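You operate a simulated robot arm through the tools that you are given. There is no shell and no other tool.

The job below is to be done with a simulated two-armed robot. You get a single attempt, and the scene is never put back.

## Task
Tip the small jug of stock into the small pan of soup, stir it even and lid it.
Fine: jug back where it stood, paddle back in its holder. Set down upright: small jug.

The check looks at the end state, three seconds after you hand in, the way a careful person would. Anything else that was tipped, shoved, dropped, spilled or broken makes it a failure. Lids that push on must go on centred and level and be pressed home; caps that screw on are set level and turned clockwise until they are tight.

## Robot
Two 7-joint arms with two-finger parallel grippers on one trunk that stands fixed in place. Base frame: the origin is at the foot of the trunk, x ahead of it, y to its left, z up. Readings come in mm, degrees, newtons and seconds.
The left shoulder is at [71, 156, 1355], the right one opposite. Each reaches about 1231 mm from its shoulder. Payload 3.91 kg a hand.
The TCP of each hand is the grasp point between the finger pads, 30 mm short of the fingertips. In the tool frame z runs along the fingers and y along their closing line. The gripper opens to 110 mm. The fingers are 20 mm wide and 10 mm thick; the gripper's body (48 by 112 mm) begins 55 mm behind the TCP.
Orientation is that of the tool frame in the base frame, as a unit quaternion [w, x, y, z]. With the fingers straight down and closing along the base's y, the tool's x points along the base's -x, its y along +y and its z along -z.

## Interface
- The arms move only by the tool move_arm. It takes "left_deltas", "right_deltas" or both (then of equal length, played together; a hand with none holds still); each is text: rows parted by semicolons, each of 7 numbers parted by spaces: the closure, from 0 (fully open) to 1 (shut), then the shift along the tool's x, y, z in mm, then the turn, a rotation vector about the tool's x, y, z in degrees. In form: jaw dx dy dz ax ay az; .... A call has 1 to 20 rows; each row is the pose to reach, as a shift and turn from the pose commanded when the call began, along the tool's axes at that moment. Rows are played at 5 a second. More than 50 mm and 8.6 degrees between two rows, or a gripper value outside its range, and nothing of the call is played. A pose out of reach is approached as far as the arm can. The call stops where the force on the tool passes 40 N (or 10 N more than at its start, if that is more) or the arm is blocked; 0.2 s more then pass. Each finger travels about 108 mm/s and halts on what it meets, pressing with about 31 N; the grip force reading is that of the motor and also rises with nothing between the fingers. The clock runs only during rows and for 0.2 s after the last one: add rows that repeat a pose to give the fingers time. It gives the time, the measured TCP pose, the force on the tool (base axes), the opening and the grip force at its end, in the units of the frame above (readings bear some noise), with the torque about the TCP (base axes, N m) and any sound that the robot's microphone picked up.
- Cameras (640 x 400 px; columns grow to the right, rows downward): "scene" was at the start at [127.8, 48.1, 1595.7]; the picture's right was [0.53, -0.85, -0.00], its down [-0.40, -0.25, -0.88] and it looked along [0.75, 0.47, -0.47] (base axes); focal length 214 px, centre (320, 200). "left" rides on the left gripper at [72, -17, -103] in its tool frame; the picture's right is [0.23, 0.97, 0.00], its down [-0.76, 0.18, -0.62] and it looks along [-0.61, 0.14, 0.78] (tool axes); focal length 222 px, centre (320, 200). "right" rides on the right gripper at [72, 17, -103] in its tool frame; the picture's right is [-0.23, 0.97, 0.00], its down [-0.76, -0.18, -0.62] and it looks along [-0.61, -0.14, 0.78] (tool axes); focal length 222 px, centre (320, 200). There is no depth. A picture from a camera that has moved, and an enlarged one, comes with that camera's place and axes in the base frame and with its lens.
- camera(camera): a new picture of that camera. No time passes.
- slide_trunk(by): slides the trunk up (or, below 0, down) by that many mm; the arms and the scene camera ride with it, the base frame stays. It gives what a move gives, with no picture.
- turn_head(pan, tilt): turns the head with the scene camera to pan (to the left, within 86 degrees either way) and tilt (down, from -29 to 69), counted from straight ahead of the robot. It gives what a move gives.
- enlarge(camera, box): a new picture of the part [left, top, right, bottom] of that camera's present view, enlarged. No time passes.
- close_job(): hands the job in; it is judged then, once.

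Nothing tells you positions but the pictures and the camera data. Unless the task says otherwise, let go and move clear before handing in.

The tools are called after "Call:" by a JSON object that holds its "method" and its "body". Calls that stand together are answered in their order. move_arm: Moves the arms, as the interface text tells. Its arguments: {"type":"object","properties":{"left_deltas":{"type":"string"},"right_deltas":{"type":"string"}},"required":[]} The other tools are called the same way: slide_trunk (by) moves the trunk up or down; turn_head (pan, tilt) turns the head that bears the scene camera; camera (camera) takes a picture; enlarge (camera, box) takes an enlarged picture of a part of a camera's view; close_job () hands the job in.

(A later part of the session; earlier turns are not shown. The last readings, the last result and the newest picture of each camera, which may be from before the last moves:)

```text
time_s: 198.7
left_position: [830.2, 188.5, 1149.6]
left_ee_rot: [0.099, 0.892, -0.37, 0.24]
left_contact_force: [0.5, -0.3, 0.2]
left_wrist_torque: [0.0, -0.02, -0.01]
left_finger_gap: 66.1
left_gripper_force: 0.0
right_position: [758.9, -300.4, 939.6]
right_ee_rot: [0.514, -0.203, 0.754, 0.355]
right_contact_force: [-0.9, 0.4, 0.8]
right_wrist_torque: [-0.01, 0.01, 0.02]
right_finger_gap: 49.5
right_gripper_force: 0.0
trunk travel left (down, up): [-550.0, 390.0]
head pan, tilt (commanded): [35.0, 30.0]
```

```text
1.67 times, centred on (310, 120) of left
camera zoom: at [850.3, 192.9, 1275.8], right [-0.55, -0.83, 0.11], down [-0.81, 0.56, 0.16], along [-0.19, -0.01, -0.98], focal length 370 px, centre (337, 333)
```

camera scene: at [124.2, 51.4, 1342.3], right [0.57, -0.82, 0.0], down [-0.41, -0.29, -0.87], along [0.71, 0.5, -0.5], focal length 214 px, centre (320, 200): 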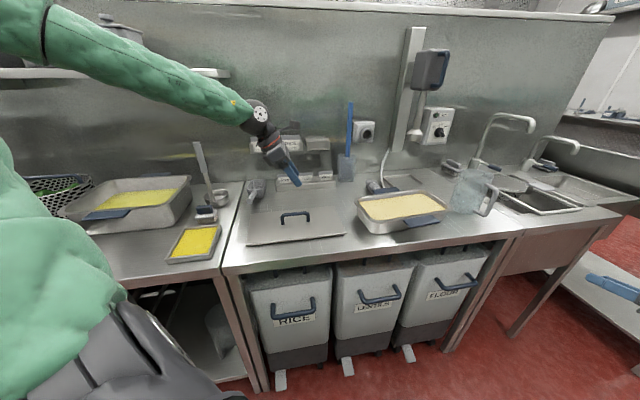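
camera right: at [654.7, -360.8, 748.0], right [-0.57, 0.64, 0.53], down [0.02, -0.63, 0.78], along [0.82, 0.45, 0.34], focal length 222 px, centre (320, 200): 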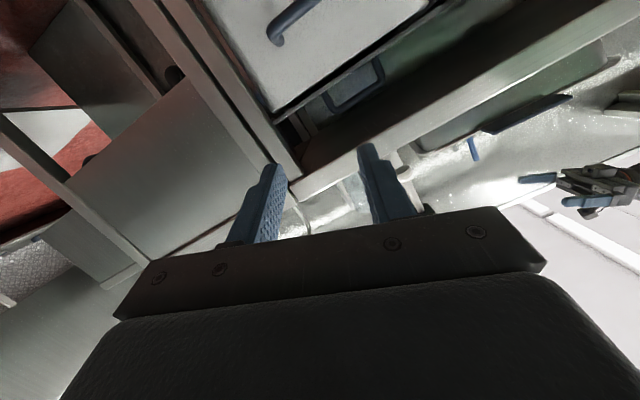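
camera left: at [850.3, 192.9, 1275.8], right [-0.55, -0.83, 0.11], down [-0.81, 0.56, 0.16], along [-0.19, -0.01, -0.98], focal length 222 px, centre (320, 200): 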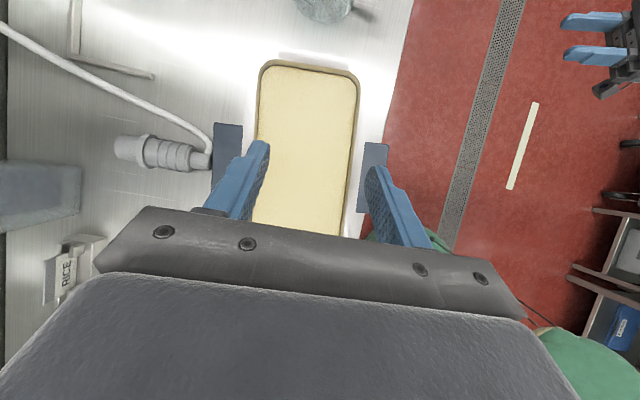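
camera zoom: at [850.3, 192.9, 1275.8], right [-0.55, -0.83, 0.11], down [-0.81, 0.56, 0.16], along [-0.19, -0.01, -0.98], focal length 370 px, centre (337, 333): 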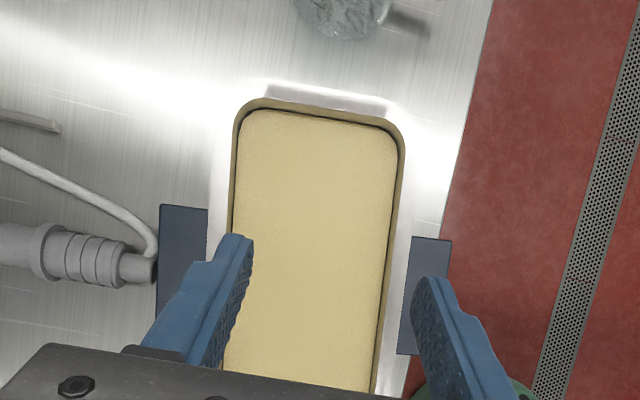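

The pan lies at -39.7°, centre about (834,189), inner opening about 141×289. Now back to the lid, centring the hand over the handle bar.

Call:
{"method": "move_arm", "body": {"left_deltas": "0.4 -36.1 -2.9 -12.8 0 0 0; 0.4 -72.3 -5.8 -25.7 0 0 0; 0.4 -108.4 -8.6 -38.5 0 0 0; 0.4 -144.5 -11.5 -51.3 0 0 0; 0.4 -180.7 -14.4 -64.2 0 0 0; 0.4 -216.8 -17.3 -77 0 0 0; 0.4 -252.9 -20.2 -89.8 0 0 0; 0.4 -289 -23 -102.6 0 0 0; 0.4 -325.2 -25.9 -115.5 0 0 0; 0.4 -361.3 -28.8 -128.3 0 0 0; 0.4 -361.3 -28.8 -128.3 0 0 0"}}

Call:
{"method": "move_arm", "body": {"left_deltas": "0.4 -18 0 31.2 -0.5 0 0.9; 0.4 -36 0 62.3 -0.5 0 0.9; 0.4 -50 0 86.6 -0.5 0 0.9; 0.4 -60 0 103.9 -0.5 0 0.9; 0.4 -60 0 103.9 -0.5 0 0.9"}}

Call:
{"method": "camera", "body": {"camera": "left"}}

Call:
{"method": "enlarge", "body": {"camera": "scene", "box": [230, 150, 360, 260]}}

```text
time_s: 201.1
left_position: [585.7, 473.2, 1080.7]
left_ee_rot: [0.099, 0.892, -0.37, 0.239]
left_contact_force: [-0.4, -1.4, -0.1]
left_wrist_torque: [-0.01, -0.02, 0.0]
left_finger_gap: 66.2
left_gripper_force: 0.1
right_position: [760.8, -301.2, 936.6]
right_ee_rot: [0.514, -0.202, 0.755, 0.354]
right_contact_force: [0.2, 0.4, 0.1]
right_wrist_torque: [0.01, 0.0, 0.03]
right_finger_gap: 49.6
right_gripper_force: 0.0
trunk travel left (down, up): [-550.0, 390.0]
head pan, tilt (commanded): [35.0, 30.0]
```

```text
time_s: 202.3
left_position: [582.8, 476.5, 960.7]
left_ee_rot: [0.101, 0.888, -0.379, 0.239]
left_contact_force: [0.2, 0.1, 0.1]
left_wrist_torque: [-0.01, -0.01, 0.03]
left_finger_gap: 65.8
left_gripper_force: 0.0
right_position: [759.3, -301.0, 938.3]
right_ee_rot: [0.514, -0.204, 0.754, 0.354]
right_contact_force: [0.7, 0.2, -0.1]
right_wrist_torque: [0.0, 0.0, -0.03]
right_finger_gap: 49.5
right_gripper_force: 0.2
trunk travel left (down, up): [-550.0, 390.0]
head pan, tilt (commanded): [35.0, 30.0]
```

```text
taken
camera left: at [603.4, 479.1, 1086.3], right [-0.56, -0.82, 0.11], down [-0.8, 0.58, 0.16], along [-0.19, 0.0, -0.98], focal length 222 px, centre (320, 200)
```

left: 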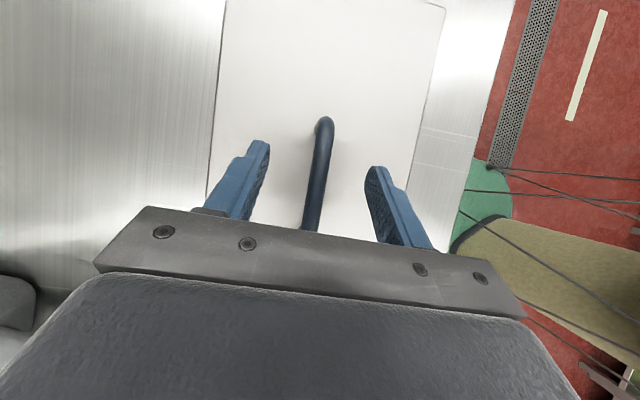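

```text
3.64 times, centred on (295, 205) of scene
camera zoom: at [124.1, 51.3, 1342.2], right [0.57, -0.82, 0.0], down [-0.41, -0.29, -0.87], along [0.71, 0.5, -0.5], focal length 780 px, centre (411, 182)
```

zoom: 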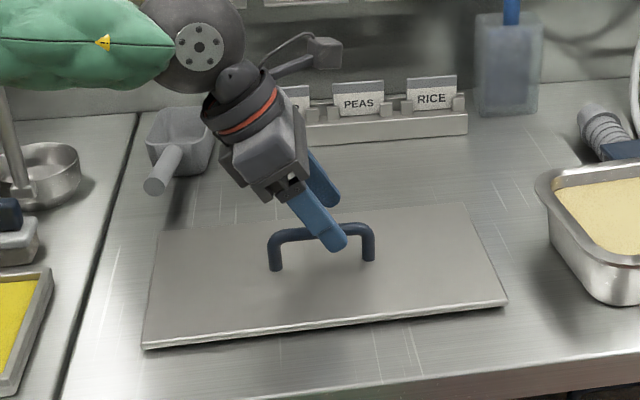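

Lowering another 32 mm will put the grip point right on the middle of the bar. I go down, check the force, and close.

Call:
{"method": "move_arm", "body": {"left_deltas": "0.4 -5 0 8.7 0 0 0; 0.4 -10 0 17.3 0 0 0; 0.4 -15.5 0 26.8 0 0 0; 0.4 -15.5 0 26.8 0 0 0"}}

Call:
{"method": "enlarge", "body": {"camera": "scene", "box": [230, 150, 360, 260]}}

Call:
{"method": "move_arm", "body": {"left_deltas": "0.6 0 0 0 0 0 0; 0.75 0 0 0 0 0 0; 0.9 0 0 0 0 0 0; 1 0 0 0 0 0 0; 1 0 0 0 0 0 0; 1 0 0 0 0 0 0"}}

Call:
{"method": "enlarge", "body": {"camera": "scene", "box": [230, 150, 360, 260]}}

```text
time_s: 203.3
left_position: [583.5, 475.9, 930.2]
left_ee_rot: [0.101, 0.889, -0.377, 0.239]
left_contact_force: [-0.7, 0.2, -0.2]
left_wrist_torque: [0.0, -0.02, 0.02]
left_finger_gap: 65.9
left_gripper_force: 0.1
right_position: [758.7, -299.1, 938.3]
right_ee_rot: [0.514, -0.204, 0.753, 0.355]
right_contact_force: [-0.6, 0.6, -0.1]
right_wrist_torque: [0.01, -0.04, 0.0]
right_finger_gap: 49.4
right_gripper_force: 0.1
trunk travel left (down, up): [-550.0, 390.0]
head pan, tilt (commanded): [35.0, 30.0]
```

```text
3.64 times, centred on (295, 205) of scene
camera zoom: at [124.0, 51.2, 1342.2], right [0.57, -0.82, 0.0], down [-0.41, -0.29, -0.87], along [0.71, 0.5, -0.5], focal length 780 px, centre (411, 182)
```

zoom: 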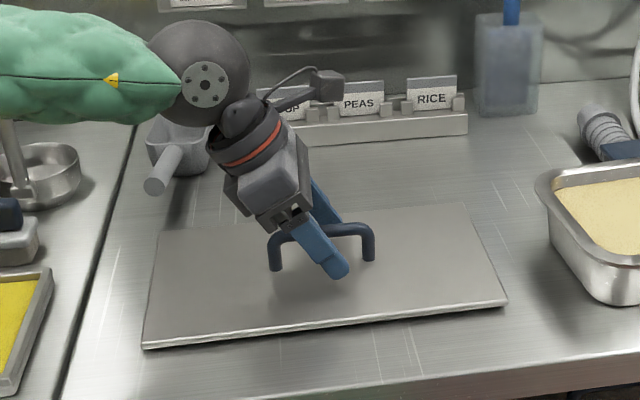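

```text
time_s: 204.7
left_position: [583.6, 476.1, 930.8]
left_ee_rot: [0.101, 0.889, -0.377, 0.239]
left_contact_force: [1.6, -0.4, 0.8]
left_wrist_torque: [-0.02, -0.05, 0.11]
left_finger_gap: 12.7
left_gripper_force: 30.9
right_position: [758.7, -300.3, 938.3]
right_ee_rot: [0.514, -0.204, 0.754, 0.354]
right_contact_force: [-0.5, -0.4, 0.2]
right_wrist_torque: [-0.03, -0.01, 0.0]
right_finger_gap: 49.7
right_gripper_force: 0.2
trunk travel left (down, up): [-550.0, 390.0]
head pan, tilt (commanded): [35.0, 30.0]
```

```text
3.64 times, centred on (295, 205) of scene
camera zoom: at [124.1, 51.4, 1342.2], right [0.57, -0.82, 0.0], down [-0.41, -0.29, -0.87], along [0.71, 0.5, -0.5], focal length 780 px, centre (411, 182)
```

zoom: 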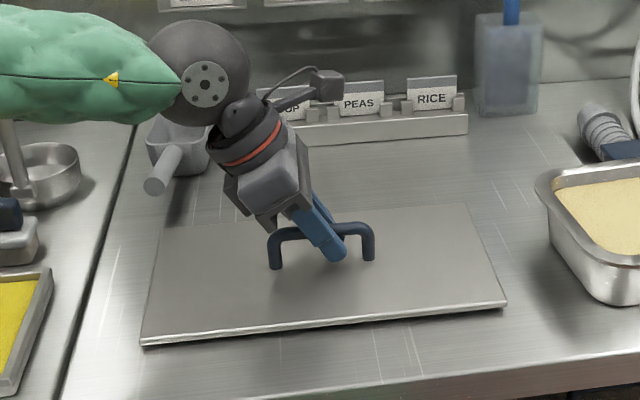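

Gripped on the bar (12.7 mm). I lift a little and check that the lid stays level.

Call:
{"method": "move_arm", "body": {"left_deltas": "1 4 0 -6.9 0 0 0; 1 8 0 -13.9 0 0 0; 1 14 0 -24.2 0 0 0; 1 20 0 -34.6 0 0 0; 1 20 0 -34.6 0 0 0"}}

Call:
{"method": "enlarge", "body": {"camera": "scene", "box": [230, 150, 360, 260]}}

```text
time_s: 205.9
left_position: [581.8, 475.0, 968.5]
left_ee_rot: [0.101, 0.889, -0.377, 0.239]
left_contact_force: [-0.6, -0.7, -3.4]
left_wrist_torque: [-0.04, -0.02, 0.02]
left_finger_gap: 12.8
left_gripper_force: 31.4
right_position: [758.6, -299.5, 937.6]
right_ee_rot: [0.515, -0.204, 0.754, 0.354]
right_contact_force: [0.6, 0.6, 0.1]
right_wrist_torque: [-0.02, -0.03, 0.0]
right_finger_gap: 49.6
right_gripper_force: 0.0
trunk travel left (down, up): [-550.0, 390.0]
head pan, tilt (commanded): [35.0, 30.0]
```

```text
3.64 times, centred on (295, 205) of scene
camera zoom: at [124.4, 51.7, 1342.2], right [0.57, -0.82, 0.0], down [-0.41, -0.29, -0.87], along [0.71, 0.5, -0.5], focal length 780 px, centre (411, 182)
```

zoom: 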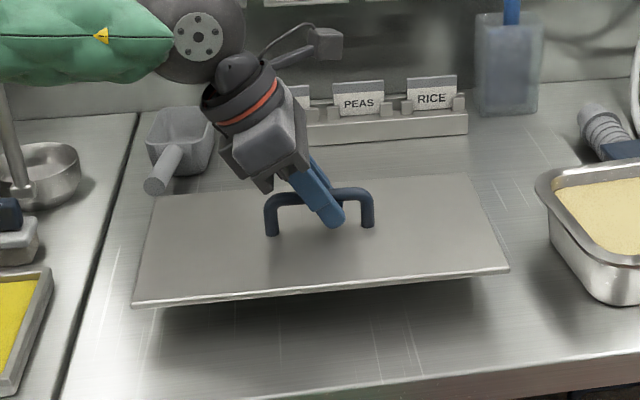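

The lid hangs level and weighs about 3.4 N. I raise it and carry it over the pan, turning it about 6° to match the pan's angle.

Call:
{"method": "move_arm", "body": {"left_deltas": "1 15 0 -25.9 0 0 0; 1 30 0 -51.9 0 0 0; 1 45 0 -77.8 0 0 0; 1 60 0 -103.8 0 0 0; 1 75.2 0 -129.7 0 0 0; 1 75.2 0 -129.7 0 0 0"}}

Call:
{"method": "move_arm", "body": {"left_deltas": "1 30 1.6 17.4 0.29 0 -0.5; 1 59.9 3.2 34.7 0.57 0 -0.99; 1 89.9 4.8 52.1 0.86 0 -1.49; 1 119.9 6.4 69.4 1.15 0 -1.98; 1 149.9 8 86.8 1.44 0 -2.48; 1 179.8 9.7 104.1 1.72 0 -2.97; 1 209.8 11.3 121.5 2.01 0 -3.47; 1 239.8 12.9 138.8 2.3 0 -3.96; 1 269.8 14.5 156.2 2.58 0 -4.46; 1 299.7 16.1 173.5 2.87 0 -4.95; 1 329.7 17.7 190.9 3.16 0 -5.45; 1 329.7 17.7 190.9 3.16 0 -5.45"}}

Call:
{"method": "turn_head", "body": {"pan": 13, "tilt": 25}}

Call:
{"method": "camera", "body": {"camera": "scene"}}

Call:
{"method": "camera", "body": {"camera": "left"}}

Call:
{"method": "camera", "body": {"camera": "right"}}

```text
time_s: 207.3
left_position: [582.5, 476.0, 1120.2]
left_ee_rot: [0.101, 0.889, -0.377, 0.239]
left_contact_force: [-1.0, 0.8, -3.4]
left_wrist_torque: [-0.02, 0.02, 0.01]
left_finger_gap: 12.7
left_gripper_force: 30.4
right_position: [759.9, -299.5, 938.3]
right_ee_rot: [0.514, -0.204, 0.754, 0.354]
right_contact_force: [-0.1, 0.2, 0.0]
right_wrist_torque: [0.01, 0.02, 0.01]
right_finger_gap: 49.4
right_gripper_force: 0.0
trunk travel left (down, up): [-550.0, 390.0]
head pan, tilt (commanded): [35.0, 30.0]
```

```text
time_s: 209.9
left_position: [833.7, 189.1, 1122.3]
left_ee_rot: [0.087, 0.909, -0.327, 0.245]
left_contact_force: [-1.0, -0.9, -3.1]
left_wrist_torque: [0.0, 0.0, 0.02]
left_finger_gap: 12.5
left_gripper_force: 31.1
right_position: [758.6, -300.8, 937.9]
right_ee_rot: [0.515, -0.203, 0.754, 0.354]
right_contact_force: [-0.3, 0.5, 0.1]
right_wrist_torque: [0.0, -0.02, 0.01]
right_finger_gap: 49.6
right_gripper_force: 0.2
trunk travel left (down, up): [-550.0, 390.0]
head pan, tilt (commanded): [35.0, 30.0]
```

```text
time_s: 210.7
left_position: [834.1, 188.4, 1121.8]
left_ee_rot: [0.088, 0.908, -0.328, 0.244]
left_contact_force: [-0.5, -0.1, -3.5]
left_wrist_torque: [-0.03, -0.01, -0.01]
left_finger_gap: 12.4
left_gripper_force: 31.3
right_position: [758.4, -300.8, 938.3]
right_ee_rot: [0.514, -0.204, 0.754, 0.355]
right_contact_force: [0.2, 0.7, -0.9]
right_wrist_torque: [0.01, 0.05, -0.01]
right_finger_gap: 49.4
right_gripper_force: 0.2
trunk travel left (down, up): [-550.0, 390.0]
head pan, tilt (commanded): [13.0, 25.0]
```

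```text
taken
camera scene: at [140.2, 20.4, 1350.1], right [0.23, -0.97, 0.0], down [-0.41, -0.1, -0.91], along [0.88, 0.2, -0.42], focal length 214 px, centre (320, 200)
```

scene: 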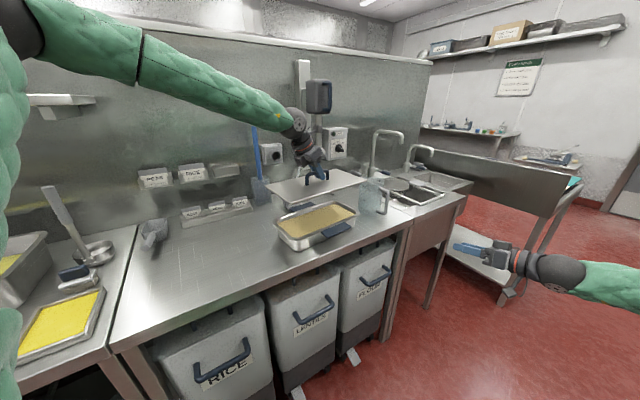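

```text
taken
camera left: at [855.1, 194.1, 1246.9], right [-0.47, -0.87, 0.11], down [-0.86, 0.48, 0.16], along [-0.19, -0.02, -0.98], focal length 222 px, centre (320, 200)
```

left: 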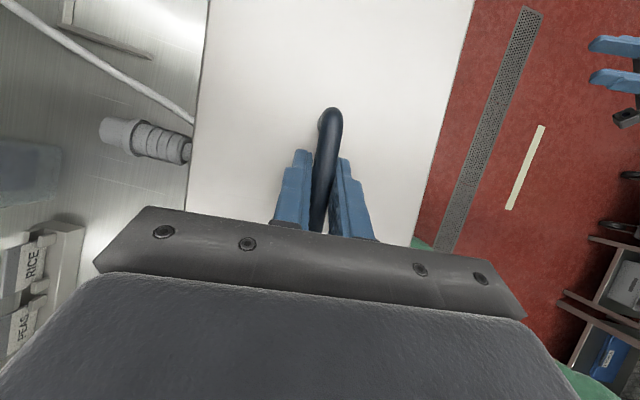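

```text
taken
camera right: at [655.0, -360.7, 897.9], right [-0.57, 0.64, 0.53], down [0.02, -0.63, 0.78], along [0.82, 0.45, 0.34], focal length 222 px, centre (320, 200)
```

right: 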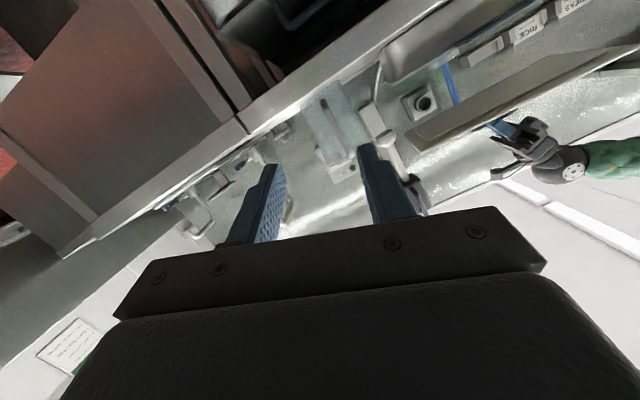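

The right hand's camera happens to see the lid's underside and the pan. I'll zoom there and on the scene view to judge alignment.

Call:
{"method": "enlarge", "body": {"camera": "right", "box": [360, 0, 640, 180]}}

Call:
{"method": "enlarge", "body": {"camera": "scene", "box": [250, 150, 380, 260]}}

Call:
{"method": "enlarge", "body": {"camera": "left", "box": [160, 0, 480, 240]}}

```text
2.22 times, centred on (500, 90) of right
camera zoom: at [655.0, -360.7, 897.9], right [-0.57, 0.64, 0.53], down [0.02, -0.63, 0.78], along [0.82, 0.45, 0.34], focal length 494 px, centre (-80, 444)
```

zoom: 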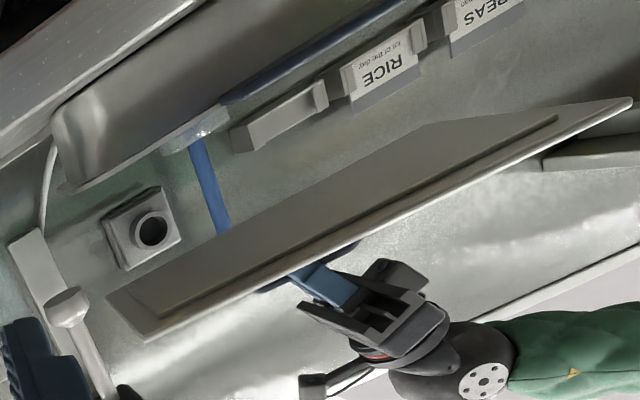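

```text
3.64 times, centred on (315, 205) of scene
camera zoom: at [140.2, 20.4, 1350.1], right [0.23, -0.97, 0.0], down [-0.41, -0.1, -0.91], along [0.88, 0.2, -0.42], focal length 780 px, centre (338, 182)
```

zoom: 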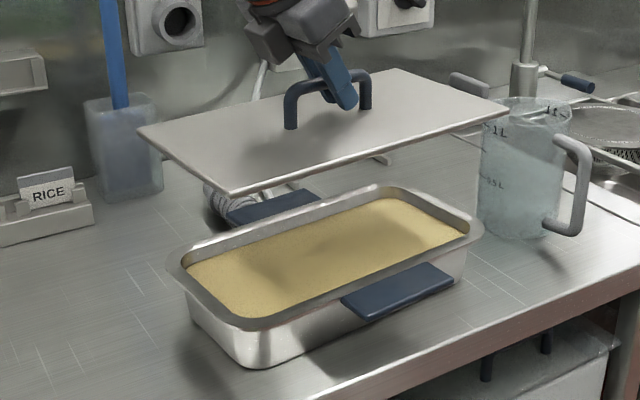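

```text
1.67 times, centred on (320, 120) of left
camera zoom: at [855.1, 194.1, 1246.9], right [-0.47, -0.87, 0.11], down [-0.86, 0.48, 0.16], along [-0.19, -0.02, -0.98], focal length 370 px, centre (320, 333)
```

zoom: 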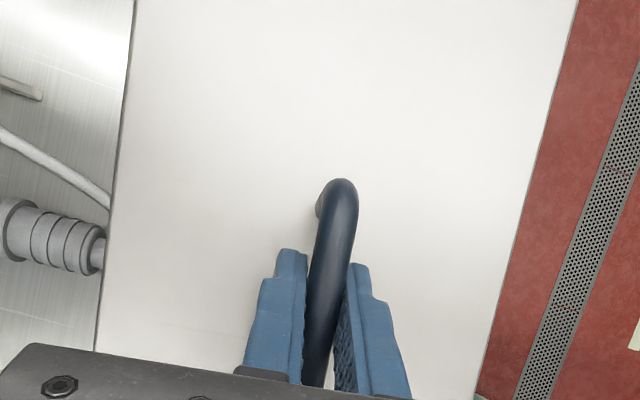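

The lid has a shallow raised panel underneath that must drop into the opening. Angle agrees within half a degree and the cross position looks right. I lower it to about 15 mm above the rim to compare edges.

Call:
{"method": "move_arm", "body": {"left_deltas": "1 -10 0 17.3 0 0 0; 1 -20 0 34.5 0 0 0; 1 -30 0 51.8 0 0 0; 1 -40 0 69 0 0 0; 1 -46 0 79.4 0 0 0; 1 -50.2 0 86.5 0 0 0; 1 -50.2 0 86.5 0 0 0"}}

Call:
{"method": "enlarge", "body": {"camera": "scene", "box": [260, 175, 370, 260]}}

Call:
{"method": "enlarge", "body": {"camera": "right", "box": [360, 0, 640, 180]}}

Call:
{"method": "enlarge", "body": {"camera": "left", "box": [120, 0, 520, 240]}}

```text
time_s: 212.3
left_position: [835.9, 187.3, 1018.5]
left_ee_rot: [0.088, 0.908, -0.327, 0.245]
left_contact_force: [-0.4, 0.7, -3.4]
left_wrist_torque: [-0.02, 0.0, -0.01]
left_finger_gap: 12.4
left_gripper_force: 31.0
right_position: [759.2, -299.4, 936.8]
right_ee_rot: [0.514, -0.204, 0.754, 0.355]
right_contact_force: [0.3, 0.2, 0.1]
right_wrist_torque: [0.01, -0.05, 0.01]
right_finger_gap: 49.7
right_gripper_force: 0.2
trunk travel left (down, up): [-550.0, 390.0]
head pan, tilt (commanded): [13.0, 25.0]
```

```text
4.71 times, centred on (315, 218) of scene
camera zoom: at [140.1, 20.1, 1350.2], right [0.23, -0.97, 0.0], down [-0.41, -0.1, -0.91], along [0.88, 0.2, -0.42], focal length 1009 px, centre (344, 118)
```

zoom: 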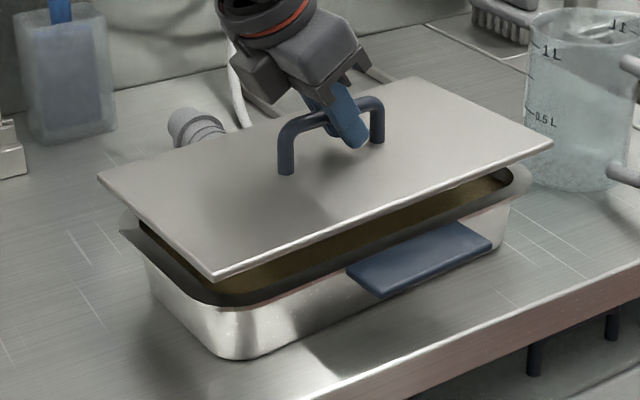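

```text
2.22 times, centred on (500, 90) of right
camera zoom: at [654.9, -360.8, 897.9], right [-0.57, 0.64, 0.53], down [0.02, -0.63, 0.78], along [0.82, 0.45, 0.34], focal length 494 px, centre (-80, 444)
```

zoom: 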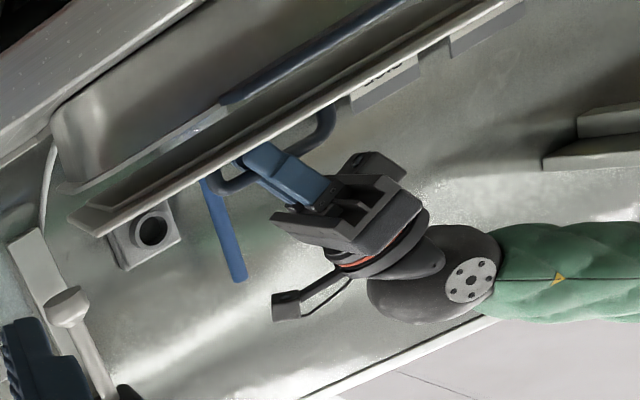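

```text
1.60 times, centred on (320, 120) of left
camera zoom: at [855.5, 193.2, 1144.7], right [-0.47, -0.87, 0.11], down [-0.86, 0.48, 0.16], along [-0.19, -0.02, -0.98], focal length 355 px, centre (320, 328)
```

zoom: 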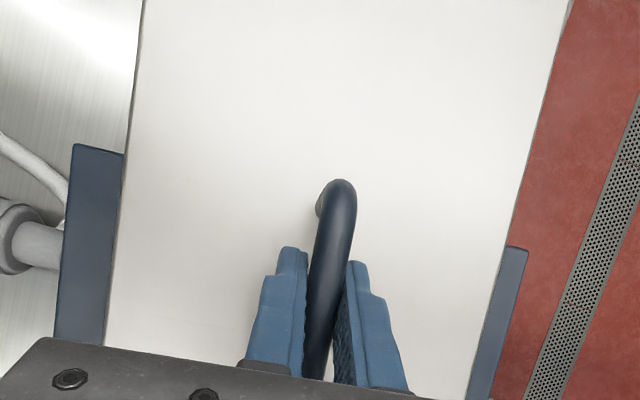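

Lid and pan centres agree within about 1–2 mm in both directions. I lower in small steps until I feel the rim.

Call:
{"method": "move_arm", "body": {"left_deltas": "1 -2.5 -0.8 4.3 0 0 0; 1 -5 -0.8 8.6 0 0 0; 1 -7 -0.8 12.1 0 0 0; 1 -9 -0.8 15.6 0 0 0; 1 -9 -0.8 15.6 0 0 0"}}

Call:
{"method": "enlarge", "body": {"camera": "scene", "box": [260, 175, 370, 260]}}

```text
time_s: 213.5
left_position: [836.1, 189.0, 1002.6]
left_ee_rot: [0.088, 0.908, -0.328, 0.245]
left_contact_force: [-0.1, -0.3, -2.8]
left_wrist_torque: [0.01, -0.03, 0.02]
left_finger_gap: 12.7
left_gripper_force: 30.7
right_position: [759.3, -299.4, 936.8]
right_ee_rot: [0.515, -0.203, 0.754, 0.353]
right_contact_force: [-0.2, 0.4, -0.9]
right_wrist_torque: [0.0, -0.03, 0.02]
right_finger_gap: 49.4
right_gripper_force: 0.0
trunk travel left (down, up): [-550.0, 390.0]
head pan, tilt (commanded): [13.0, 25.0]
```

```text
4.71 times, centred on (315, 218) of scene
camera zoom: at [140.3, 20.2, 1350.1], right [0.23, -0.97, 0.0], down [-0.41, -0.1, -0.91], along [0.88, 0.2, -0.42], focal length 1009 px, centre (344, 118)
```

zoom: 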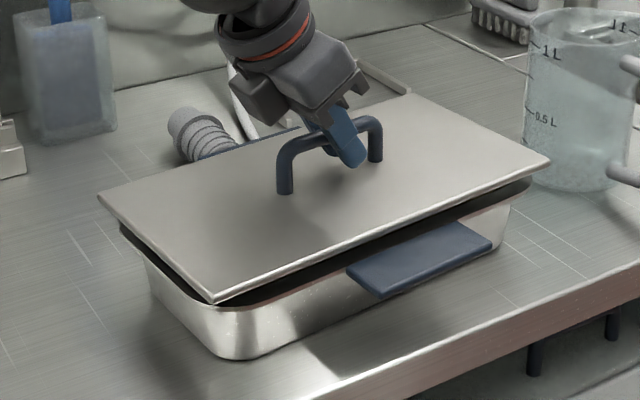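

Call:
{"method": "move_arm", "body": {"left_deltas": "1 -1 0 1.7 0 0 0; 1 -2 0 3.5 0 0 0; 1 -2 0 3.5 0 0 0"}}

Call:
{"method": "move_arm", "body": {"left_deltas": "1 -0.75 0 1.3 0 0 0; 1 -1.5 0 2.6 0 0 0; 1 -1.5 0 2.6 0 0 0"}}

Call:
{"method": "enlarge", "body": {"camera": "scene", "box": [260, 175, 370, 260]}}

```text
time_s: 214.3
left_position: [835.6, 188.7, 998.0]
left_ee_rot: [0.088, 0.908, -0.328, 0.244]
left_contact_force: [-0.7, -0.2, -3.8]
left_wrist_torque: [0.02, 0.01, 0.0]
left_finger_gap: 12.6
left_gripper_force: 30.5
right_position: [761.0, -299.0, 937.3]
right_ee_rot: [0.515, -0.203, 0.754, 0.354]
right_contact_force: [-0.1, 0.1, -0.2]
right_wrist_torque: [-0.02, 0.0, 0.0]
right_finger_gap: 49.7
right_gripper_force: 0.1
trunk travel left (down, up): [-550.0, 390.0]
head pan, tilt (commanded): [13.0, 25.0]
```

```text
time_s: 215.1
left_position: [836.3, 188.8, 994.4]
left_ee_rot: [0.088, 0.908, -0.328, 0.244]
left_contact_force: [-0.8, 0.0, -2.2]
left_wrist_torque: [0.0, -0.01, -0.01]
left_finger_gap: 12.6
left_gripper_force: 30.8
right_position: [759.9, -299.5, 937.4]
right_ee_rot: [0.514, -0.203, 0.754, 0.354]
right_contact_force: [0.2, 0.7, -0.5]
right_wrist_torque: [-0.01, 0.01, -0.01]
right_finger_gap: 49.6
right_gripper_force: 0.0
trunk travel left (down, up): [-550.0, 390.0]
head pan, tilt (commanded): [13.0, 25.0]
```

```text
4.71 times, centred on (315, 218) of scene
camera zoom: at [140.4, 20.2, 1350.1], right [0.23, -0.97, 0.0], down [-0.41, -0.1, -0.91], along [0.88, 0.2, -0.42], focal length 1009 px, centre (344, 118)
```

zoom: 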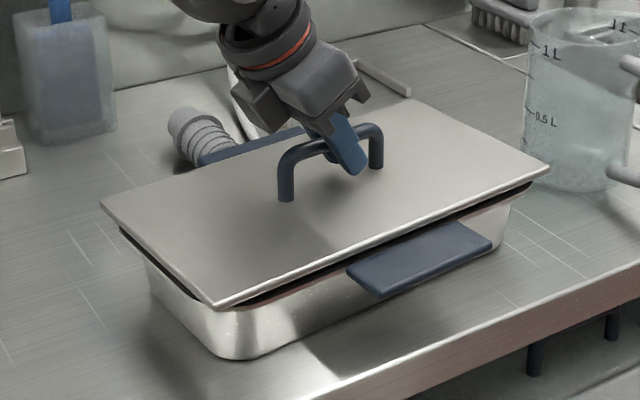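

Call:
{"method": "move_arm", "body": {"left_deltas": "1 -0.5 0 0.9 0 0 0; 1 -1 0 1.7 0 0 0; 1 -1 0 1.7 0 0 0"}}

Call:
{"method": "move_arm", "body": {"left_deltas": "1 -0.5 0 0.9 0 0 0; 1 -1 0 1.7 0 0 0; 1 -1 0 1.7 0 0 0"}}

Call:
{"method": "enlarge", "body": {"camera": "scene", "box": [260, 175, 370, 260]}}

```text
time_s: 215.9
left_position: [837.3, 188.2, 992.0]
left_ee_rot: [0.089, 0.908, -0.328, 0.244]
left_contact_force: [0.4, 0.1, -3.0]
left_wrist_torque: [-0.01, -0.03, -0.01]
left_finger_gap: 12.7
left_gripper_force: 31.3
right_position: [760.6, -301.1, 937.3]
right_ee_rot: [0.514, -0.204, 0.754, 0.355]
right_contact_force: [-0.3, -0.2, -0.5]
right_wrist_torque: [-0.03, 0.01, 0.0]
right_finger_gap: 49.6
right_gripper_force: 0.1
trunk travel left (down, up): [-550.0, 390.0]
head pan, tilt (commanded): [13.0, 25.0]
```

```text
time_s: 216.7
left_position: [836.7, 189.8, 990.4]
left_ee_rot: [0.088, 0.908, -0.328, 0.244]
left_contact_force: [0.3, 0.2, -3.0]
left_wrist_torque: [0.0, 0.02, 0.0]
left_finger_gap: 12.7
left_gripper_force: 30.6
right_position: [759.3, -299.8, 937.5]
right_ee_rot: [0.514, -0.204, 0.754, 0.355]
right_contact_force: [-1.1, 0.3, 0.1]
right_wrist_torque: [-0.02, 0.0, -0.02]
right_finger_gap: 49.7
right_gripper_force: 0.0
trunk travel left (down, up): [-550.0, 390.0]
head pan, tilt (commanded): [13.0, 25.0]
```

```text
4.71 times, centred on (315, 218) of scene
camera zoom: at [140.4, 20.2, 1350.1], right [0.23, -0.97, 0.0], down [-0.41, -0.1, -0.91], along [0.88, 0.2, -0.42], focal length 1009 px, centre (344, 118)
```

zoom: 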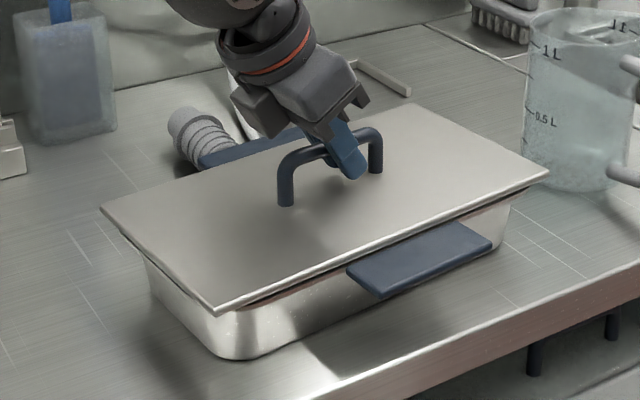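

Call:
{"method": "move_arm", "body": {"left_deltas": "1 -0.5 0 0.9 0 0 0; 1 -1 0 1.7 0 0 0; 1 -1 0 1.7 0 0 0"}}

Call:
{"method": "move_arm", "body": {"left_deltas": "1 -0.5 0 0.9 0 0 0; 1 -1 0 1.7 0 0 0; 1 -1 0 1.7 0 0 0"}}

Call:
{"method": "enlarge", "body": {"camera": "scene", "box": [260, 175, 370, 260]}}

```text
time_s: 217.5
left_position: [836.1, 188.6, 989.8]
left_ee_rot: [0.087, 0.908, -0.329, 0.245]
left_contact_force: [3.2, 2.0, 6.6]
left_wrist_torque: [0.44, 0.47, -0.04]
left_finger_gap: 12.5
left_gripper_force: 31.0
right_position: [759.9, -299.7, 937.9]
right_ee_rot: [0.514, -0.204, 0.754, 0.355]
right_contact_force: [0.4, -0.7, -0.1]
right_wrist_torque: [-0.02, 0.03, 0.04]
right_finger_gap: 49.7
right_gripper_force: 0.2
trunk travel left (down, up): [-550.0, 390.0]
head pan, tilt (commanded): [13.0, 25.0]
```

```text
time_s: 218.3
left_position: [835.4, 188.4, 989.7]
left_ee_rot: [0.088, 0.908, -0.328, 0.246]
left_contact_force: [5.9, -3.4, 9.6]
left_wrist_torque: [-0.25, -0.13, -0.21]
left_finger_gap: 12.9
left_gripper_force: 30.5
right_position: [758.3, -300.1, 937.8]
right_ee_rot: [0.515, -0.204, 0.753, 0.355]
right_contact_force: [1.2, 0.6, 0.5]
right_wrist_torque: [-0.02, -0.01, -0.02]
right_finger_gap: 49.5
right_gripper_force: 0.1
trunk travel left (down, up): [-550.0, 390.0]
head pan, tilt (commanded): [13.0, 25.0]
```

```text
4.71 times, centred on (315, 218) of scene
camera zoom: at [139.0, 20.0, 1350.5], right [0.23, -0.97, 0.0], down [-0.41, -0.1, -0.91], along [0.88, 0.2, -0.42], focal length 1009 px, centre (344, 118)
```

zoom: 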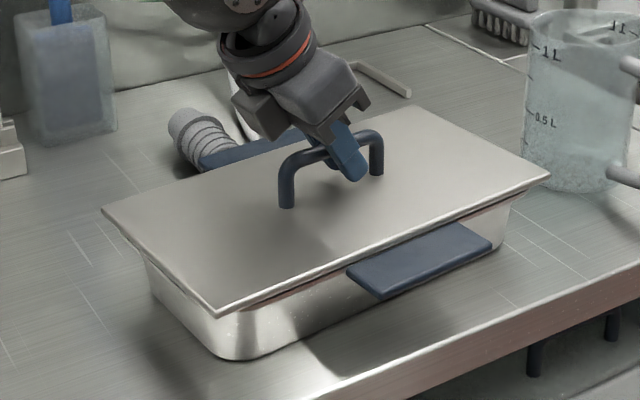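

Contact at the height I'd expect when the panel is inside the opening. I'll zoom in to check that the lid sits level on the rim all round.

Call:
{"method": "enlarge", "body": {"camera": "scene", "box": [272, 205, 322, 245]}}

Call:
{"method": "enlarge", "body": {"camera": "scene", "box": [310, 190, 360, 230]}}

Call:
{"method": "enlarge", "body": {"camera": "right", "box": [360, 0, 640, 180]}}

```text
10.00 times, centred on (297, 225) of scene
camera zoom: at [139.0, 20.0, 1350.5], right [0.23, -0.97, 0.0], down [-0.41, -0.1, -0.91], along [0.88, 0.2, -0.42], focal length 2145 px, centre (550, -50)
```

zoom: 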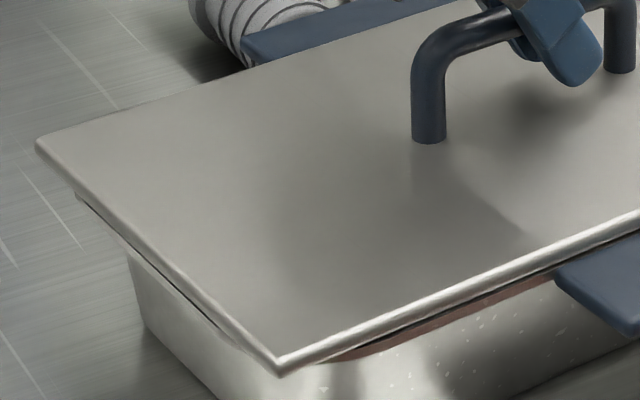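

```text
10.00 times, centred on (335, 210) of scene
camera zoom: at [139.0, 20.0, 1350.5], right [0.23, -0.97, 0.0], down [-0.41, -0.1, -0.91], along [0.88, 0.2, -0.42], focal length 2145 px, centre (170, 100)
```

zoom: 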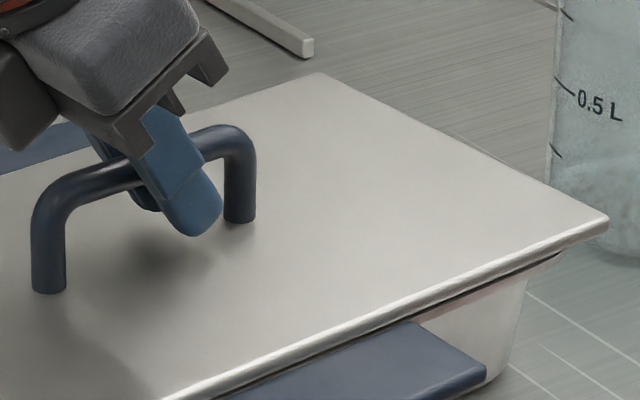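

```text
2.22 times, centred on (500, 90) of right
camera zoom: at [654.2, -360.8, 898.8], right [-0.57, 0.64, 0.53], down [0.02, -0.63, 0.78], along [0.82, 0.45, 0.34], focal length 494 px, centre (-80, 444)
```

zoom: 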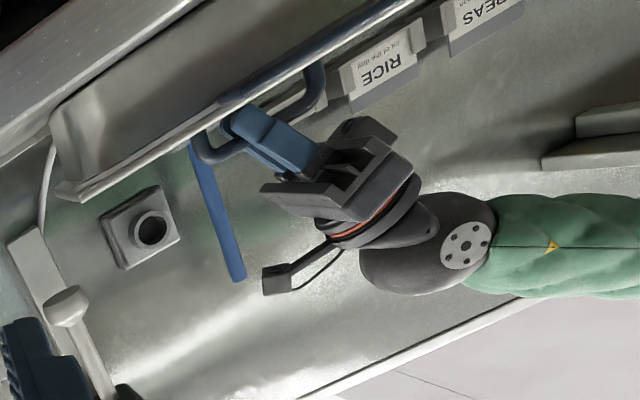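

The lid is very nearly down, evenly. I press it gently further and watch how the force builds.

Call:
{"method": "move_arm", "body": {"left_deltas": "1 -0.75 0 1.3 0 0 0; 1 -1.5 0 2.6 0 0 0; 1 -1.5 0 2.6 0 0 0"}}

Call:
{"method": "move_arm", "body": {"left_deltas": "1 -0.75 0 1.3 0 0 0; 1 -1.5 0 2.6 0 0 0; 1 -1.5 0 2.6 0 0 0"}}

Call:
{"method": "enlarge", "body": {"camera": "scene", "box": [310, 190, 360, 230]}}

Call:
{"method": "enlarge", "body": {"camera": "scene", "box": [272, 205, 322, 245]}}

```text
time_s: 219.1
left_position: [834.9, 188.6, 985.6]
left_ee_rot: [0.088, 0.908, -0.329, 0.245]
left_contact_force: [5.9, 1.0, 25.0]
left_wrist_torque: [-0.03, 0.01, 0.0]
left_finger_gap: 12.4
left_gripper_force: 31.2
right_position: [758.7, -300.8, 938.4]
right_ee_rot: [0.514, -0.204, 0.753, 0.355]
right_contact_force: [1.2, 0.0, 0.0]
right_wrist_torque: [0.0, -0.01, 0.02]
right_finger_gap: 49.4
right_gripper_force: 0.1
trunk travel left (down, up): [-550.0, 390.0]
head pan, tilt (commanded): [13.0, 25.0]
```

```text
time_s: 219.9
left_position: [833.4, 188.4, 983.7]
left_ee_rot: [0.087, 0.908, -0.328, 0.246]
left_contact_force: [8.0, 2.9, 37.2]
left_wrist_torque: [-0.12, 0.0, -0.07]
left_finger_gap: 12.4
left_gripper_force: 30.6
right_position: [758.4, -299.8, 939.2]
right_ee_rot: [0.515, -0.204, 0.753, 0.355]
right_contact_force: [1.2, 1.0, 0.6]
right_wrist_torque: [0.01, 0.0, 0.04]
right_finger_gap: 49.4
right_gripper_force: 0.1
trunk travel left (down, up): [-550.0, 390.0]
head pan, tilt (commanded): [13.0, 25.0]
```

```text
10.00 times, centred on (335, 210) of scene
camera zoom: at [137.7, 19.7, 1350.7], right [0.23, -0.97, 0.0], down [-0.41, -0.09, -0.91], along [0.88, 0.2, -0.42], focal length 2145 px, centre (170, 100)
```

zoom: 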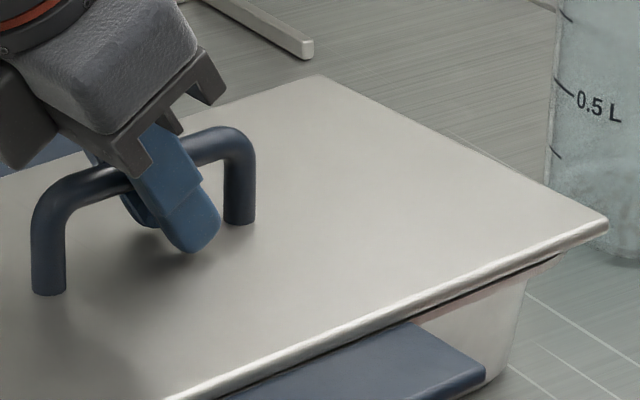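

```text
10.00 times, centred on (297, 225) of scene
camera zoom: at [137.7, 19.7, 1350.7], right [0.23, -0.97, 0.0], down [-0.41, -0.09, -0.91], along [0.88, 0.2, -0.42], focal length 2145 px, centre (550, -50)
```

zoom: 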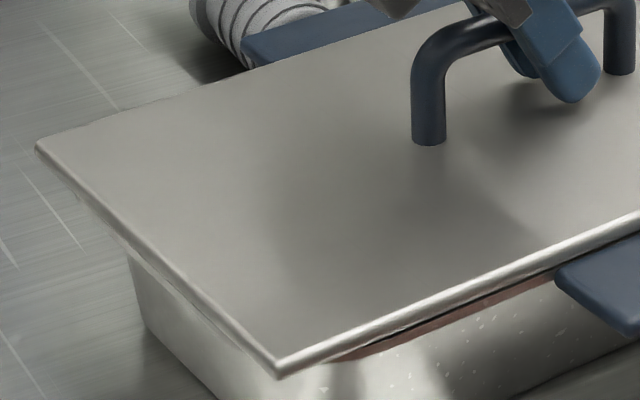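

The lid went down about a millimetre and the force built to 37 N, then the fingers began to slide on the bar. I relax, open, and lift the hand clear to inspect.

Call:
{"method": "move_arm", "body": {"left_deltas": "1 1.5 0 -2.6 0 0 0; 1 3 0 -5.2 0 0 0; 0.8 3 0 -5.2 0 0 0; 0.6 3 0 -5.2 0 0 0; 0.4 3 0 -5.2 0 0 0; 0.4 3 0 -5.2 0 0 0"}}

Call:
{"method": "move_arm", "body": {"left_deltas": "0.4 8 0 -13.9 0 0 0; 0.4 20 0 -34.6 0 0 0; 0.4 35 0 -60.6 0 0 0; 0.4 50 0 -86.6 0 0 0; 0.4 65 0 -112.6 0 0 0; 0.4 65 0 -112.6 0 0 0"}}

Call:
{"method": "camera", "body": {"camera": "left"}}

Call:
{"method": "enlarge", "body": {"camera": "scene", "box": [260, 175, 370, 260]}}

Call:
{"method": "enlarge", "body": {"camera": "right", "box": [360, 0, 560, 120]}}

```text
time_s: 221.3
left_position: [835.6, 187.6, 985.9]
left_ee_rot: [0.088, 0.909, -0.328, 0.243]
left_contact_force: [0.9, 0.2, -0.5]
left_wrist_torque: [-0.04, 0.01, 0.01]
left_finger_gap: 66.1
left_gripper_force: 0.0
right_position: [759.7, -299.9, 937.1]
right_ee_rot: [0.514, -0.203, 0.754, 0.354]
right_contact_force: [-1.0, -0.6, 0.5]
right_wrist_torque: [-0.04, -0.01, 0.02]
right_finger_gap: 49.5
right_gripper_force: 0.0
trunk travel left (down, up): [-550.0, 390.0]
head pan, tilt (commanded): [13.0, 25.0]
```

```text
time_s: 222.7
left_position: [835.9, 190.3, 1115.9]
left_ee_rot: [0.087, 0.909, -0.328, 0.243]
left_contact_force: [0.5, 0.1, -0.8]
left_wrist_torque: [-0.01, -0.01, 0.01]
left_finger_gap: 66.0
left_gripper_force: 0.1
right_position: [759.6, -299.9, 937.7]
right_ee_rot: [0.514, -0.204, 0.754, 0.354]
right_contact_force: [0.0, -0.3, -0.6]
right_wrist_torque: [0.0, -0.01, 0.03]
right_finger_gap: 49.6
right_gripper_force: 0.0
trunk travel left (down, up): [-550.0, 390.0]
head pan, tilt (commanded): [13.0, 25.0]
```

```text
taken
camera left: at [857.0, 196.1, 1241.2], right [-0.47, -0.87, 0.11], down [-0.86, 0.48, 0.16], along [-0.19, -0.02, -0.98], focal length 222 px, centre (320, 200)
```

left: 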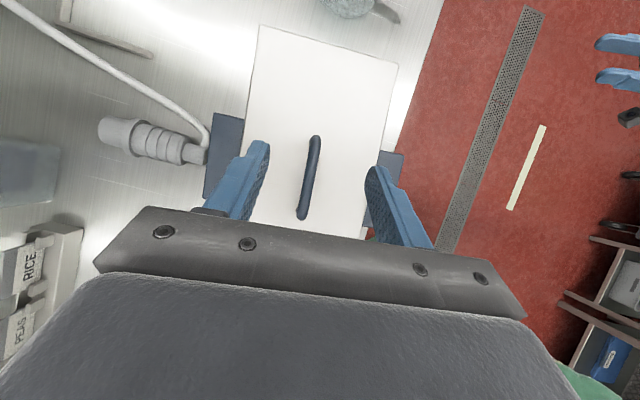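

```text
4.71 times, centred on (315, 218) of scene
camera zoom: at [140.6, 20.3, 1350.1], right [0.23, -0.97, 0.0], down [-0.41, -0.1, -0.91], along [0.88, 0.2, -0.42], focal length 1009 px, centre (344, 118)
```

zoom: 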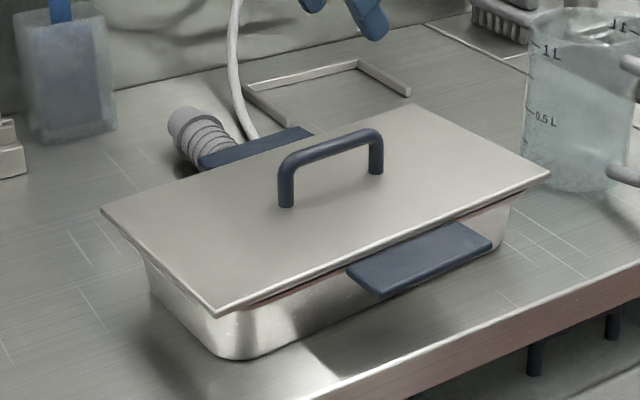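

```text
3.20 times, centred on (460, 60) of right
camera zoom: at [655.2, -360.7, 897.7], right [-0.57, 0.64, 0.53], down [0.02, -0.63, 0.78], along [0.82, 0.45, 0.34], focal length 711 px, centre (-128, 648)
```

zoom: 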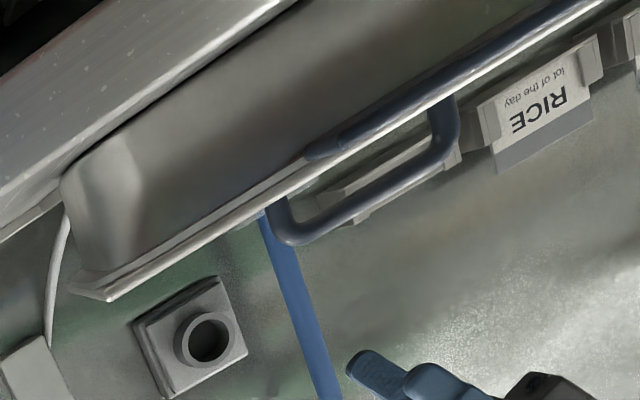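

Call:
{"method": "enlarge", "body": {"camera": "right", "box": [370, 50, 450, 110]}}

Call:
{"method": "enlarge", "body": {"camera": "right", "box": [430, 0, 560, 70]}}

Call:
{"method": "enlarge", "body": {"camera": "scene", "box": [330, 195, 370, 225]}}

Call:
{"method": "enlarge", "body": {"camera": "scene", "box": [275, 215, 315, 250]}}

```text
6.67 times, centred on (410, 80) of right
camera zoom: at [655.2, -360.7, 897.7], right [-0.57, 0.64, 0.53], down [0.02, -0.63, 0.78], along [0.82, 0.45, 0.34], focal length 1481 px, centre (-280, 1000)
```

zoom: 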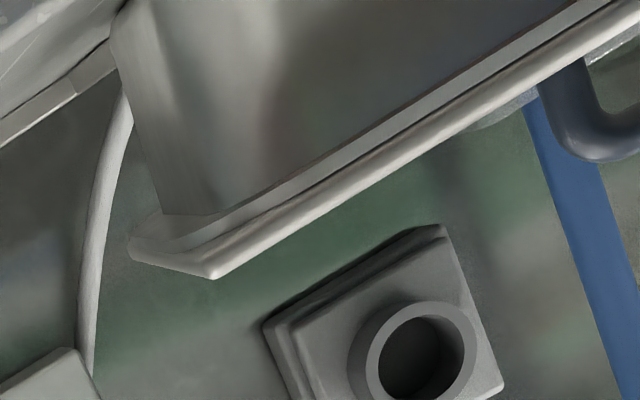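

```text
4.92 times, centred on (495, 35) of right
camera zoom: at [655.2, -360.7, 897.7], right [-0.57, 0.64, 0.53], down [0.02, -0.63, 0.78], along [0.82, 0.45, 0.34], focal length 1094 px, centre (-542, 1012)
```

zoom: 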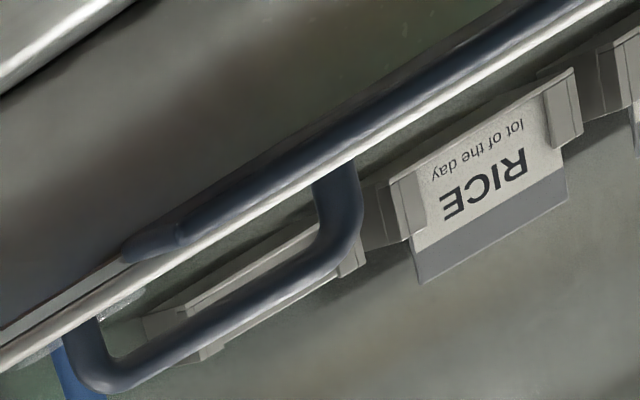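

```text
13.33 times, centred on (350, 210) of scene
camera zoom: at [140.6, 20.3, 1350.1], right [0.23, -0.97, 0.0], down [-0.41, -0.1, -0.91], along [0.88, 0.2, -0.42], focal length 2860 px, centre (-80, 67)
```

zoom: 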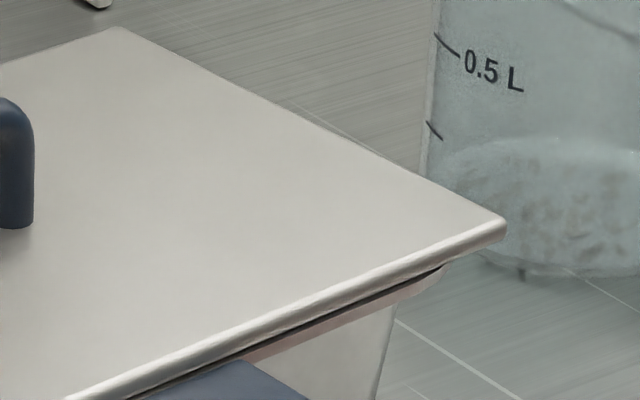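

```text
11.43 times, centred on (295, 232) of scene
camera zoom: at [140.6, 20.3, 1350.1], right [0.23, -0.97, 0.0], down [-0.41, -0.1, -0.91], along [0.88, 0.2, -0.42], focal length 2451 px, centre (606, -171)
```

zoom: 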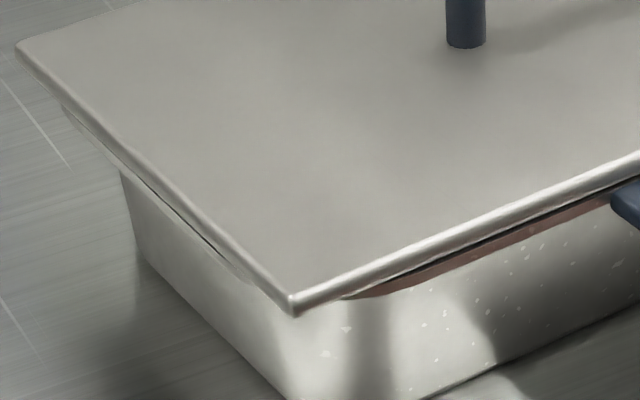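

The lid sits on the rim all round with even overhang. To be sure it's pressed home, I'll press on the middle of the handle bar with closed fingers pointing straight down.

Call:
{"method": "move_arm", "body": {"left_deltas": "0.6 -3 0 5.2 0 -6 0; 0.8 -6 0 10.4 0 -12 0; 1 -9 0 15.6 0 -18 0; 1 -12 0 20.8 0 -24 0; 1 -15 0 26 0 -30 0; 1 -15 0 26 0 -30 0; 1 -15 0 26 0 -30 0"}}

Call:
{"method": "camera", "body": {"camera": "left"}}

Call:
{"method": "enlarge", "body": {"camera": "scene", "box": [260, 150, 380, 260]}}

```text
time_s: 224.3
left_position: [836.5, 188.2, 1084.6]
left_ee_rot: [0.0, 0.94, -0.34, 0.0]
left_contact_force: [1.1, 0.5, -0.3]
left_wrist_torque: [-0.01, 0.0, 0.02]
left_finger_gap: 0.1
left_gripper_force: 31.0
right_position: [760.8, -299.5, 937.5]
right_ee_rot: [0.514, -0.203, 0.754, 0.354]
right_contact_force: [-0.5, 0.1, 0.2]
right_wrist_torque: [0.02, -0.02, 0.0]
right_finger_gap: 49.6
right_gripper_force: 0.2
trunk travel left (down, up): [-550.0, 390.0]
head pan, tilt (commanded): [13.0, 25.0]
```

```text
taken
camera left: at [904.1, 155.1, 1188.5], right [-0.45, -0.89, 0.0], down [-0.7, 0.35, 0.62], along [-0.56, 0.28, -0.78], focal length 222 px, centre (320, 200)
```

left: 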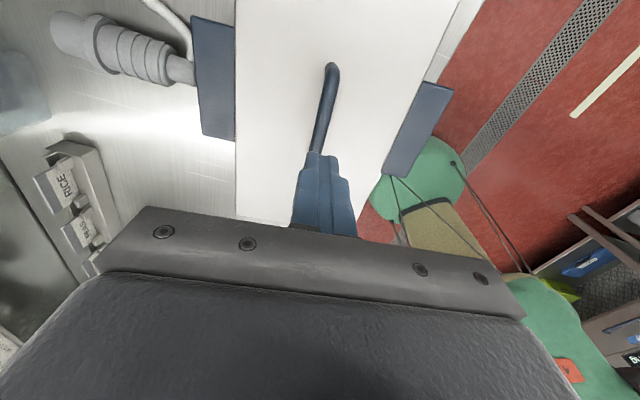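

```text
3.64 times, centred on (320, 205) of scene
camera zoom: at [140.6, 20.1, 1350.1], right [0.23, -0.97, 0.0], down [-0.41, -0.1, -0.91], along [0.88, 0.2, -0.42], focal length 780 px, centre (320, 182)
```

zoom: 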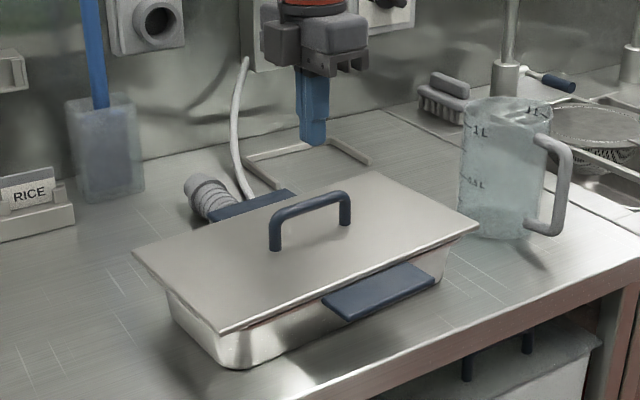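

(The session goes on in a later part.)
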